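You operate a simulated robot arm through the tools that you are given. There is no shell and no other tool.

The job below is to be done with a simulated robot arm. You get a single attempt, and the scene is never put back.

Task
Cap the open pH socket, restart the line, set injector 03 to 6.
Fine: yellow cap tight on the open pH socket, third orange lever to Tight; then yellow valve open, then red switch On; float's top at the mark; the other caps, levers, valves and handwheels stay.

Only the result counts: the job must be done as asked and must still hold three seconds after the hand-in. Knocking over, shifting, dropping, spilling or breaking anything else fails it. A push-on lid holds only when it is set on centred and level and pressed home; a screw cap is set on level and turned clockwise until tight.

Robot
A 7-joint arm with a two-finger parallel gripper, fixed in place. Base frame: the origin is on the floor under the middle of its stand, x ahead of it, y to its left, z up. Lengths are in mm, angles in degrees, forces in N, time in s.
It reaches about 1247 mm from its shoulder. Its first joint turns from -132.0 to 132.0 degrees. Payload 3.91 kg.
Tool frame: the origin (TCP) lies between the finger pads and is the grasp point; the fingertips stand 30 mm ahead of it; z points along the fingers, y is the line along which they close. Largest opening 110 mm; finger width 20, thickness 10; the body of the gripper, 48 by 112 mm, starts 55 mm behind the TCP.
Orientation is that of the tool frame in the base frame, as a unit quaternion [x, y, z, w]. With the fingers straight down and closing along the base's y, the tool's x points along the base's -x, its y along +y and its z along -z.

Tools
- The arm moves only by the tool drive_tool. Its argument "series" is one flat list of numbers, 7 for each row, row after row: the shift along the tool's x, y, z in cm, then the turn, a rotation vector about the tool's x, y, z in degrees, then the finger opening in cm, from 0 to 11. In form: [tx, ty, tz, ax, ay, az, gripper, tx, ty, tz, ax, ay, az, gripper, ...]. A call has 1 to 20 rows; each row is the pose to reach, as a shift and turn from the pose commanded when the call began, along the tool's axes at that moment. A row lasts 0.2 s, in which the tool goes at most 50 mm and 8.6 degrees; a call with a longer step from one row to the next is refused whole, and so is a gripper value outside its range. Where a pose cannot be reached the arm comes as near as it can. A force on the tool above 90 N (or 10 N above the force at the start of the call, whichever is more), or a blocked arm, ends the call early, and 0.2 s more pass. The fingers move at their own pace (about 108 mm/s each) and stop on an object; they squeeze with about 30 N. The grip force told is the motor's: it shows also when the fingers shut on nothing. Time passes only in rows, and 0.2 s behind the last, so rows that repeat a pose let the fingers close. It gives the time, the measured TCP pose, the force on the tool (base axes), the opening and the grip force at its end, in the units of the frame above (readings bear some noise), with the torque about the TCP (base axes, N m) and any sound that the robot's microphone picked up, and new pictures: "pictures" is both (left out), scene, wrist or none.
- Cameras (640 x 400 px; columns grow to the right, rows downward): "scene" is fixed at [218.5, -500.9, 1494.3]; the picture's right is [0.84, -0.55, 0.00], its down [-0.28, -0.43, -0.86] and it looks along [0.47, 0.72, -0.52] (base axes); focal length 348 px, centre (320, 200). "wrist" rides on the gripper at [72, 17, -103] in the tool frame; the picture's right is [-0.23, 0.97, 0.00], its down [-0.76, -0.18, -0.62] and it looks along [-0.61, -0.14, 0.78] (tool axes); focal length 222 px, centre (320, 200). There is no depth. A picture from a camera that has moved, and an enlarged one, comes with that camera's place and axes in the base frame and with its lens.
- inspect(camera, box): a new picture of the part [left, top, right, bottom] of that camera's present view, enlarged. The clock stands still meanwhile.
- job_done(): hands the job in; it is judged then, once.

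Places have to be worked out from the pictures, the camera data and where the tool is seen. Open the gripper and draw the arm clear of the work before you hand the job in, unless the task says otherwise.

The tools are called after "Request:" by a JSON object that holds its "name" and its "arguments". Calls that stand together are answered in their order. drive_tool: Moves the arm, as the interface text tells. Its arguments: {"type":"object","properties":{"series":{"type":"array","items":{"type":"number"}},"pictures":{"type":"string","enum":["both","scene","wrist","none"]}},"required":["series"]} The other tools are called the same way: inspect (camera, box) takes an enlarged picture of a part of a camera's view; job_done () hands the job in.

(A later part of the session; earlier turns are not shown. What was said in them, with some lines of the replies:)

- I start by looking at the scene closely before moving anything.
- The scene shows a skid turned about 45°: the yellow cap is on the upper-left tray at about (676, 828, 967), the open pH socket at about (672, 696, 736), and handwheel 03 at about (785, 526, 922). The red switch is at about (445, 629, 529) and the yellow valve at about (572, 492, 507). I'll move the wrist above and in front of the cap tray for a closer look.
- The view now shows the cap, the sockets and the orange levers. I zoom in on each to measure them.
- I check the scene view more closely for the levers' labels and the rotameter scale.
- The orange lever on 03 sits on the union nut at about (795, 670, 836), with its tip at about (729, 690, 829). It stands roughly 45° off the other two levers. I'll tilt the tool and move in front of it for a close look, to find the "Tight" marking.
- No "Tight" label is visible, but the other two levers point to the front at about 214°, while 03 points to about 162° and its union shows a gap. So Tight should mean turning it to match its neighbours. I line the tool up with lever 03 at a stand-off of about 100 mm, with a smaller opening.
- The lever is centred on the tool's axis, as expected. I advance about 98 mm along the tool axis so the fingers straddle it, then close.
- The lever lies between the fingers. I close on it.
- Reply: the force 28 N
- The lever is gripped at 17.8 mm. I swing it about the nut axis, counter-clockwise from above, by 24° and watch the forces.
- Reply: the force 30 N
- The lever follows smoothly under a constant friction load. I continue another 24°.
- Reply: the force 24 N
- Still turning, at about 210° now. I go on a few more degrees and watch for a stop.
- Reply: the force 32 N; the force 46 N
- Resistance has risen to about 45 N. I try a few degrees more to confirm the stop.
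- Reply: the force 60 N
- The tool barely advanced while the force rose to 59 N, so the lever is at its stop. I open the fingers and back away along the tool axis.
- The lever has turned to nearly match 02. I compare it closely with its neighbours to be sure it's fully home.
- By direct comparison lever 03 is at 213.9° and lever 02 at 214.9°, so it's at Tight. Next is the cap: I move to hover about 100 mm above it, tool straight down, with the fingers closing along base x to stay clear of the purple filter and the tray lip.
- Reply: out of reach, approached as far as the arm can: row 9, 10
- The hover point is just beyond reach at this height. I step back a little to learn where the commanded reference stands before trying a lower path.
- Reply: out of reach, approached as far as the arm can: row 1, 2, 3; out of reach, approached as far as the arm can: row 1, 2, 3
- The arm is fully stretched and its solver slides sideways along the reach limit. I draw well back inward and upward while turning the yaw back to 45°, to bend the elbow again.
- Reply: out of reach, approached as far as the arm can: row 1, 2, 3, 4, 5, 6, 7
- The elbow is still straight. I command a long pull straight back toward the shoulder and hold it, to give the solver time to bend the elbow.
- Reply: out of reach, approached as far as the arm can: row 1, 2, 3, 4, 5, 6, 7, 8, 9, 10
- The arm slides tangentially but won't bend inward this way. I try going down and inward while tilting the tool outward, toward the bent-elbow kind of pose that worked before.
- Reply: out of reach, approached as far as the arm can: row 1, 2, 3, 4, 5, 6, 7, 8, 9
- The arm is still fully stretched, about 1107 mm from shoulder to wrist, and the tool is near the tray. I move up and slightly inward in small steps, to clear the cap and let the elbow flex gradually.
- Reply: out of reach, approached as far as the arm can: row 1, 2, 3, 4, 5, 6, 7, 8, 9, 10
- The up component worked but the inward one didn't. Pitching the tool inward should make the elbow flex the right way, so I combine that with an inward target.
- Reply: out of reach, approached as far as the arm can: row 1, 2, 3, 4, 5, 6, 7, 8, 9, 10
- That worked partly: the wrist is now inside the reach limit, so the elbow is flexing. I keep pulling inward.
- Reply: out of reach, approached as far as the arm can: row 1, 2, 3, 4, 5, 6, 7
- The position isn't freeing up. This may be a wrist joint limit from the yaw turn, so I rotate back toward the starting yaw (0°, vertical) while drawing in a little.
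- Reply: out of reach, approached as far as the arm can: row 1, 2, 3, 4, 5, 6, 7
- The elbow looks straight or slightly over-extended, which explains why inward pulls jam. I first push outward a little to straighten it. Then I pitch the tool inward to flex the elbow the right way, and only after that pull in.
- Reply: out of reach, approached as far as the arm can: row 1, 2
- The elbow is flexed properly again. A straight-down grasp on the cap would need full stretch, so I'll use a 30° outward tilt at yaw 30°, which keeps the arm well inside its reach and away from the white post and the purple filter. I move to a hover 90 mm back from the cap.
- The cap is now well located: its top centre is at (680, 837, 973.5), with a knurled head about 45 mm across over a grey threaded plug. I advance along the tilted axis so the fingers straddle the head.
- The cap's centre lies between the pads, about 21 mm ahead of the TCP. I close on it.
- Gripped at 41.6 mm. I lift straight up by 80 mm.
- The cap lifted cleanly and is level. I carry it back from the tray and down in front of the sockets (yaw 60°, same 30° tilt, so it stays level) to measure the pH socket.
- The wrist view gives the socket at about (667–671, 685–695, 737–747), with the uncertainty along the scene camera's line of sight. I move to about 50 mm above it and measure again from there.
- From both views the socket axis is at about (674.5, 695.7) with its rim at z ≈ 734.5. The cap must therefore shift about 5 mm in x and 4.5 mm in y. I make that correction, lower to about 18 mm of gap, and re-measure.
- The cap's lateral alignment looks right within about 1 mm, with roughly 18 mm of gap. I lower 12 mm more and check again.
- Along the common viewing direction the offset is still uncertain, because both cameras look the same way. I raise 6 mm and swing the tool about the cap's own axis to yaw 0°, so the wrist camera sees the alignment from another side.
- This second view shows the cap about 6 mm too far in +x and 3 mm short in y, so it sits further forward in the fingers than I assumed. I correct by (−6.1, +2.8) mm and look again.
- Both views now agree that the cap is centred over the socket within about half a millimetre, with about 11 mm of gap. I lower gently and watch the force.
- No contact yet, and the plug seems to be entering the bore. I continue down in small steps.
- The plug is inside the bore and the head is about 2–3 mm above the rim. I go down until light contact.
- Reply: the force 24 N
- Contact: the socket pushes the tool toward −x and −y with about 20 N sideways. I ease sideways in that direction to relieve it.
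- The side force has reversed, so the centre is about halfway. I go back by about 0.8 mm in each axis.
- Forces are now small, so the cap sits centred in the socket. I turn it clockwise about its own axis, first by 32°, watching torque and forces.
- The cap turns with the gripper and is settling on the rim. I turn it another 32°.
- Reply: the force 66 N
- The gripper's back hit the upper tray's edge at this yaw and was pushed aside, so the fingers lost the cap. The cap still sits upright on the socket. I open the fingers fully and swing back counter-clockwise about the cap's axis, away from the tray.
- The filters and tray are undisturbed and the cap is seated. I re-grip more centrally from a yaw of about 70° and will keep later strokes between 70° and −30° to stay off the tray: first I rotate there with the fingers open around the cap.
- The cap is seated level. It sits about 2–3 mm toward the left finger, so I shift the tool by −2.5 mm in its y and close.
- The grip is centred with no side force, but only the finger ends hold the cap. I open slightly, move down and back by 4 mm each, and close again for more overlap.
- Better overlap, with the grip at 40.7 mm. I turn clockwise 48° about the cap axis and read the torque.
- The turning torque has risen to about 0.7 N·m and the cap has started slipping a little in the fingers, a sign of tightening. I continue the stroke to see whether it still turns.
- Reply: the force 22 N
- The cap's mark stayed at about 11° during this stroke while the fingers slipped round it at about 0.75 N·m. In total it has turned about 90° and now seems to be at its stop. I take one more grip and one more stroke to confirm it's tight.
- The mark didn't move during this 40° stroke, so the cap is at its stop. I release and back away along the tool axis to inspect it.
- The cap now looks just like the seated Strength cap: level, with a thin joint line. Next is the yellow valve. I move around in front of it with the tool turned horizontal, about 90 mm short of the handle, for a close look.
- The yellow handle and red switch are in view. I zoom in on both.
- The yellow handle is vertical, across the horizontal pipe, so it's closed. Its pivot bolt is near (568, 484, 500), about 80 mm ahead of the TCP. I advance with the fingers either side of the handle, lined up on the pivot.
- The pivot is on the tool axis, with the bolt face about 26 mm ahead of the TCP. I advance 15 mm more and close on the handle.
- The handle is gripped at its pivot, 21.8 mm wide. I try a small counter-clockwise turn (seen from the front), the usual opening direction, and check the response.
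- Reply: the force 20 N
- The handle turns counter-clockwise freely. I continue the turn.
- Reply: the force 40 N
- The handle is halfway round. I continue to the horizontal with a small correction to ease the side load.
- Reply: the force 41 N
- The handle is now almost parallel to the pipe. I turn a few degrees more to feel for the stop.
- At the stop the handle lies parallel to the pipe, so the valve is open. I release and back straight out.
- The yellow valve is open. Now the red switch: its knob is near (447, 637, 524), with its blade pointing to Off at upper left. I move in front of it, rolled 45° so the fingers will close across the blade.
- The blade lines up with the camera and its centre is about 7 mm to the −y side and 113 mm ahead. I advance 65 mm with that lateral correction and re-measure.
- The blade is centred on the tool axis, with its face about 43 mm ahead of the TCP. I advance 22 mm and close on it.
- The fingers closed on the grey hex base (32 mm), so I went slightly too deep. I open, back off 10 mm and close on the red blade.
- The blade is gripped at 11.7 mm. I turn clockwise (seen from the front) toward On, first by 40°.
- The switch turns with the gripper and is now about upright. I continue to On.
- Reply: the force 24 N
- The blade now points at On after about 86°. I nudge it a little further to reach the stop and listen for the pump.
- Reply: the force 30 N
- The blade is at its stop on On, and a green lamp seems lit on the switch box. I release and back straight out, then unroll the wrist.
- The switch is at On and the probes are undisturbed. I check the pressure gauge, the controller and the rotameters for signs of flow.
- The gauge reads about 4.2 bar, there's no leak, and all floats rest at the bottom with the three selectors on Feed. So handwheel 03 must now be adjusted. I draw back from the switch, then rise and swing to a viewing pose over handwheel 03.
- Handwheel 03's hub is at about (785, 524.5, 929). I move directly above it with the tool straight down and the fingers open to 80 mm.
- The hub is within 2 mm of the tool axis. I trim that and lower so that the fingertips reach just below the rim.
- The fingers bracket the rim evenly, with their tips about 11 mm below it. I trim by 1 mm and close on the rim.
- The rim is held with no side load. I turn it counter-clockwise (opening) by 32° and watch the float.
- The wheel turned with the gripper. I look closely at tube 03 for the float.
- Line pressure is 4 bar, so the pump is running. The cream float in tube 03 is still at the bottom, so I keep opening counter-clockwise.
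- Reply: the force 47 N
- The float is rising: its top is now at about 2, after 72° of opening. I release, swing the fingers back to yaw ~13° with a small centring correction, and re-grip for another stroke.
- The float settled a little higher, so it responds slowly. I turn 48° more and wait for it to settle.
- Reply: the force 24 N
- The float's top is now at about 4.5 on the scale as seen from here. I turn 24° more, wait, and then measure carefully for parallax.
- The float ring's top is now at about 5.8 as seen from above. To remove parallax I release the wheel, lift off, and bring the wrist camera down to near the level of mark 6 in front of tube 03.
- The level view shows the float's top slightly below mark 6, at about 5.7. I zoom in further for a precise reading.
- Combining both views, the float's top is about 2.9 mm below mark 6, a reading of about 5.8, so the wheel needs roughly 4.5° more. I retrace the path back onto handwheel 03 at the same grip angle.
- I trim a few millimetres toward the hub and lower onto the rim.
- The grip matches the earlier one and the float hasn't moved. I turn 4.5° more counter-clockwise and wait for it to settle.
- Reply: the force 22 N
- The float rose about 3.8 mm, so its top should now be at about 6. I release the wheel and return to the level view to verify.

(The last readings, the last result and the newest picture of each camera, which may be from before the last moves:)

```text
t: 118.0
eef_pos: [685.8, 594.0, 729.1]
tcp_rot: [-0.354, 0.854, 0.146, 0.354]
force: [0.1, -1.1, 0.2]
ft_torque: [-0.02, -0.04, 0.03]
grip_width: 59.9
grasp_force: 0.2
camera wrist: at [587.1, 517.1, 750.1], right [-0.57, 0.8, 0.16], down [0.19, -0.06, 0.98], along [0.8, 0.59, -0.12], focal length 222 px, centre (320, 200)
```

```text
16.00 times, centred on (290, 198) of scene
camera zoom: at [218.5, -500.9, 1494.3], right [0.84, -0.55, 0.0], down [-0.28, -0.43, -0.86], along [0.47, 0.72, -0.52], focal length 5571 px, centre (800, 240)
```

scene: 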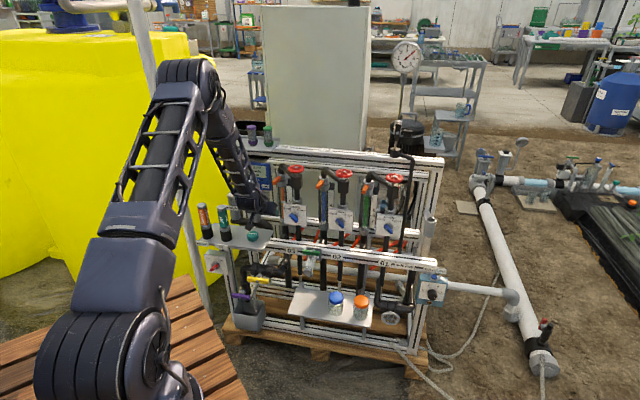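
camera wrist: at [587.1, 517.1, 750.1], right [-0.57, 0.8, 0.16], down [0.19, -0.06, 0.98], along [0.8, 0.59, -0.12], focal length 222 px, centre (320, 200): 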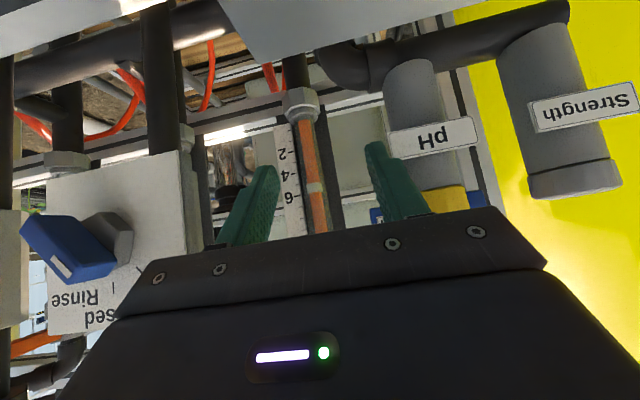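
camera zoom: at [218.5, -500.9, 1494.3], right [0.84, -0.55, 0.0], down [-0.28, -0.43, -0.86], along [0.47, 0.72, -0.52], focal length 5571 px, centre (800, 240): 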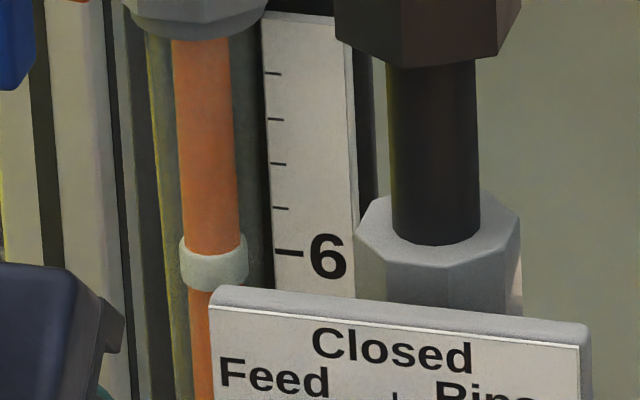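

The level view gives the float's top about 0.5–0.7 mm above mark 6, a reading of about 6.05, and it's stable. I now draw the arm clear with the gripper open, then do a final check of everything.

Request:
{"name": "drive_tool", "arguments": {"series": [-0.65, -1.09, -4.04, 0, 3.5, 0, 6, -1.3, -2.18, -8.07, 0, 7, 0, 6, -1.95, -3.27, -12.11, 0, 10.5, 0, 6, -2.6, -4.37, -16.14, 0, 14, 0, 6, -3.25, -5.46, -20.18, 0, 17.5, 0, 6, -3.9, -6.55, -24.21, 0, 21, 0, 6, -4.55, -7.64, -28.25, 0, 24.5, 0, 8, -5.34, -5.64, -31.92, 0, 28, 0, 9, -6.13, -3.64, -35.58, 0, 31.5, 0, 10, -6.92, -1.64, -39.25, 0, 35, 0, 11, -7.7, 0.37, -42.92, 0, 38.5, 0, 11, -8.49, 2.37, -46.59, 0, 42, 0, 11, -9.28, 4.37, -50.26, 0, 45, 0, 11, -9.28, 4.37, -50.26, 0, 45, 0, 11], "pictures": "both"}}

Request:
{"name": "inspect", "arguments": {"camera": "scene", "box": [180, 120, 340, 220]}}

Request:
{"name": "inspect", "arguments": {"camera": "scene", "box": [180, 190, 340, 290]}}

Request:
{"name": "inspect", "arguments": {"camera": "scene", "box": [278, 190, 302, 205]}}

Request:
{"name": "inspect", "arguments": {"camera": "scene", "box": [300, 150, 460, 250]}}

Request:
{"name": "inspect", "arguments": {"camera": "scene", "box": [280, 230, 460, 345]}}

```text
t: 121.0
eef_pos: [449.3, 421.6, 1150.4]
tcp_rot: [-0.382, 0.924, -0.001, 0.0]
force: [1.0, -1.3, -0.3]
ft_torque: [0.03, 0.05, 0.0]
grip_width: 109.8
grasp_force: 0.2
camera wrist: at [386.5, 381.2, 1253.4], right [-0.53, 0.85, 0.0], down [0.66, 0.41, 0.62], along [0.53, 0.33, -0.78], focal length 222 px, centre (320, 200)
```

scene: 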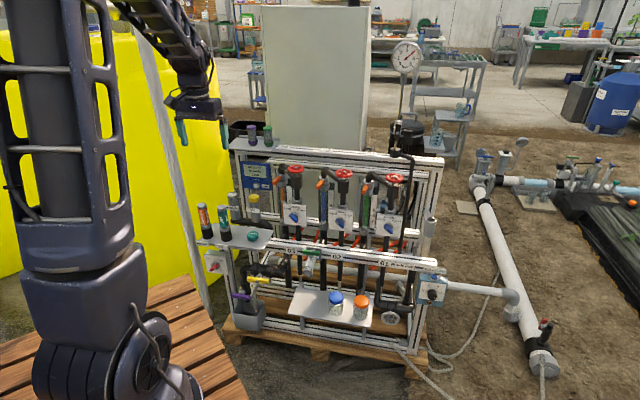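
wrist: 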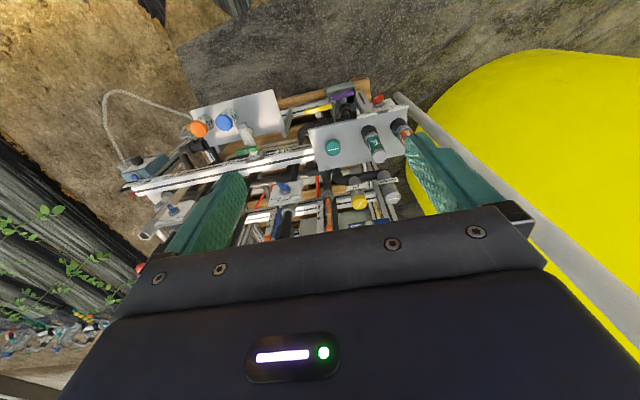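

```text
4.00 times, centred on (260, 170) of scene
camera zoom: at [218.5, -500.9, 1494.3], right [0.84, -0.55, 0.0], down [-0.28, -0.43, -0.86], along [0.47, 0.72, -0.52], focal length 1393 px, centre (560, 320)
```

zoom: 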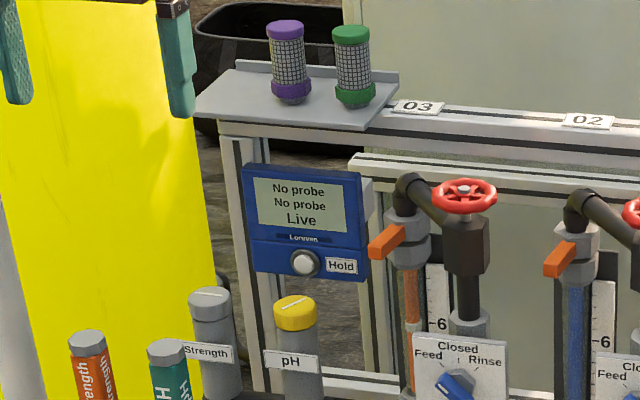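

```text
4.00 times, centred on (260, 240) of scene
camera zoom: at [218.5, -500.9, 1494.3], right [0.84, -0.55, 0.0], down [-0.28, -0.43, -0.86], along [0.47, 0.72, -0.52], focal length 1393 px, centre (560, 40)
```

zoom: 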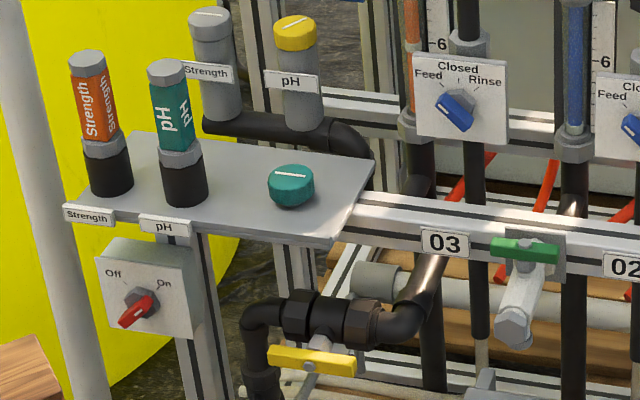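

```text
16.00 times, centred on (290, 198) of scene
camera zoom: at [218.5, -500.9, 1494.3], right [0.84, -0.55, 0.0], down [-0.28, -0.43, -0.86], along [0.47, 0.72, -0.52], focal length 5571 px, centre (800, 240)
```

zoom: 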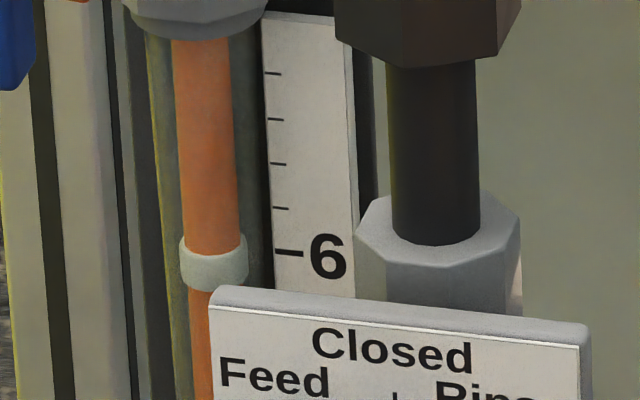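

```text
4.00 times, centred on (380, 200) of scene
camera zoom: at [218.5, -500.9, 1494.3], right [0.84, -0.55, 0.0], down [-0.28, -0.43, -0.86], along [0.47, 0.72, -0.52], focal length 1393 px, centre (80, 200)
```

zoom: 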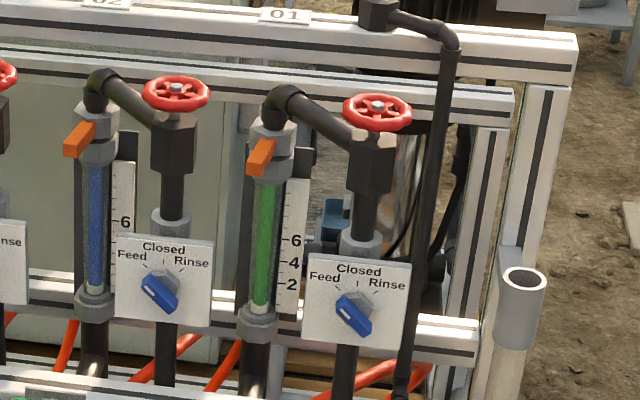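

```text
3.48 times, centred on (370, 288) of scene
camera zoom: at [218.5, -500.9, 1494.3], right [0.84, -0.55, 0.0], down [-0.28, -0.43, -0.86], along [0.47, 0.72, -0.52], focal length 1211 px, centre (146, -104)
```

zoom: 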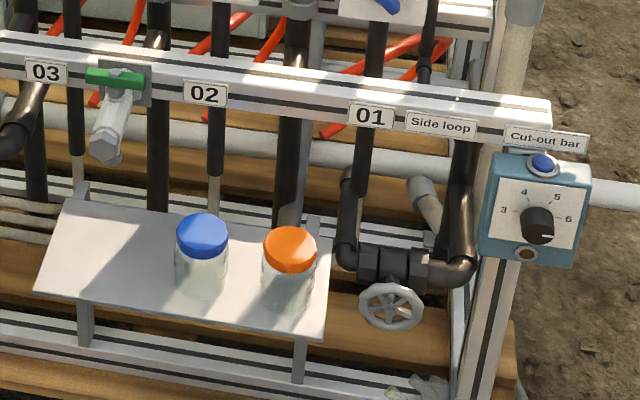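

Final state as seen in the pictures:
- The cap is seated and turned to its stop on the pH socket.
- Lever 03 is parallel to its tight neighbours, the yellow valve is along its pipe, and the switch is at On.
- The float's top is steady at mark 6.
- Everything else looks as it was at the start, the arm is clear and the gripper is open, so I hand the job in.

Request:
{"name": "job_done", "arguments": {}}

```text
The job is handed in.
```

I finished every step and handed the job in; I haven't seen the judge's result. This is how things stood in the last pictures:

- **pH socket:** the yellow cap sits level and turned about 90° to a firm stop. On the last two turning strokes it didn't move while the fingers slipped round it, so I take it as tight.
- **Orange lever 03:** it's against its stop and lines up with levers 01 and 02. I found no "Tight" label near it, so I judged that position by matching its neighbours.
- **Yellow valve:** it's open, with the handle lying along its pipe.
- **Red switch:** it's at On, set after the yellow valve. The line gauge reads about 4 bar and I saw no leaks.
- **Injector 03:** the float's top reads about 6.05 and was steady after I let go of the handwheel.

While I was turning the cap, the back of the gripper or wrist bumped the upper tray or the controller box beside it, and the cap slipped out of the fingers. The filters, the tray and the controller display looked unchanged afterwards. No other caps, levers, valves or handwheels were moved, the arm is clear and the gripper is open.
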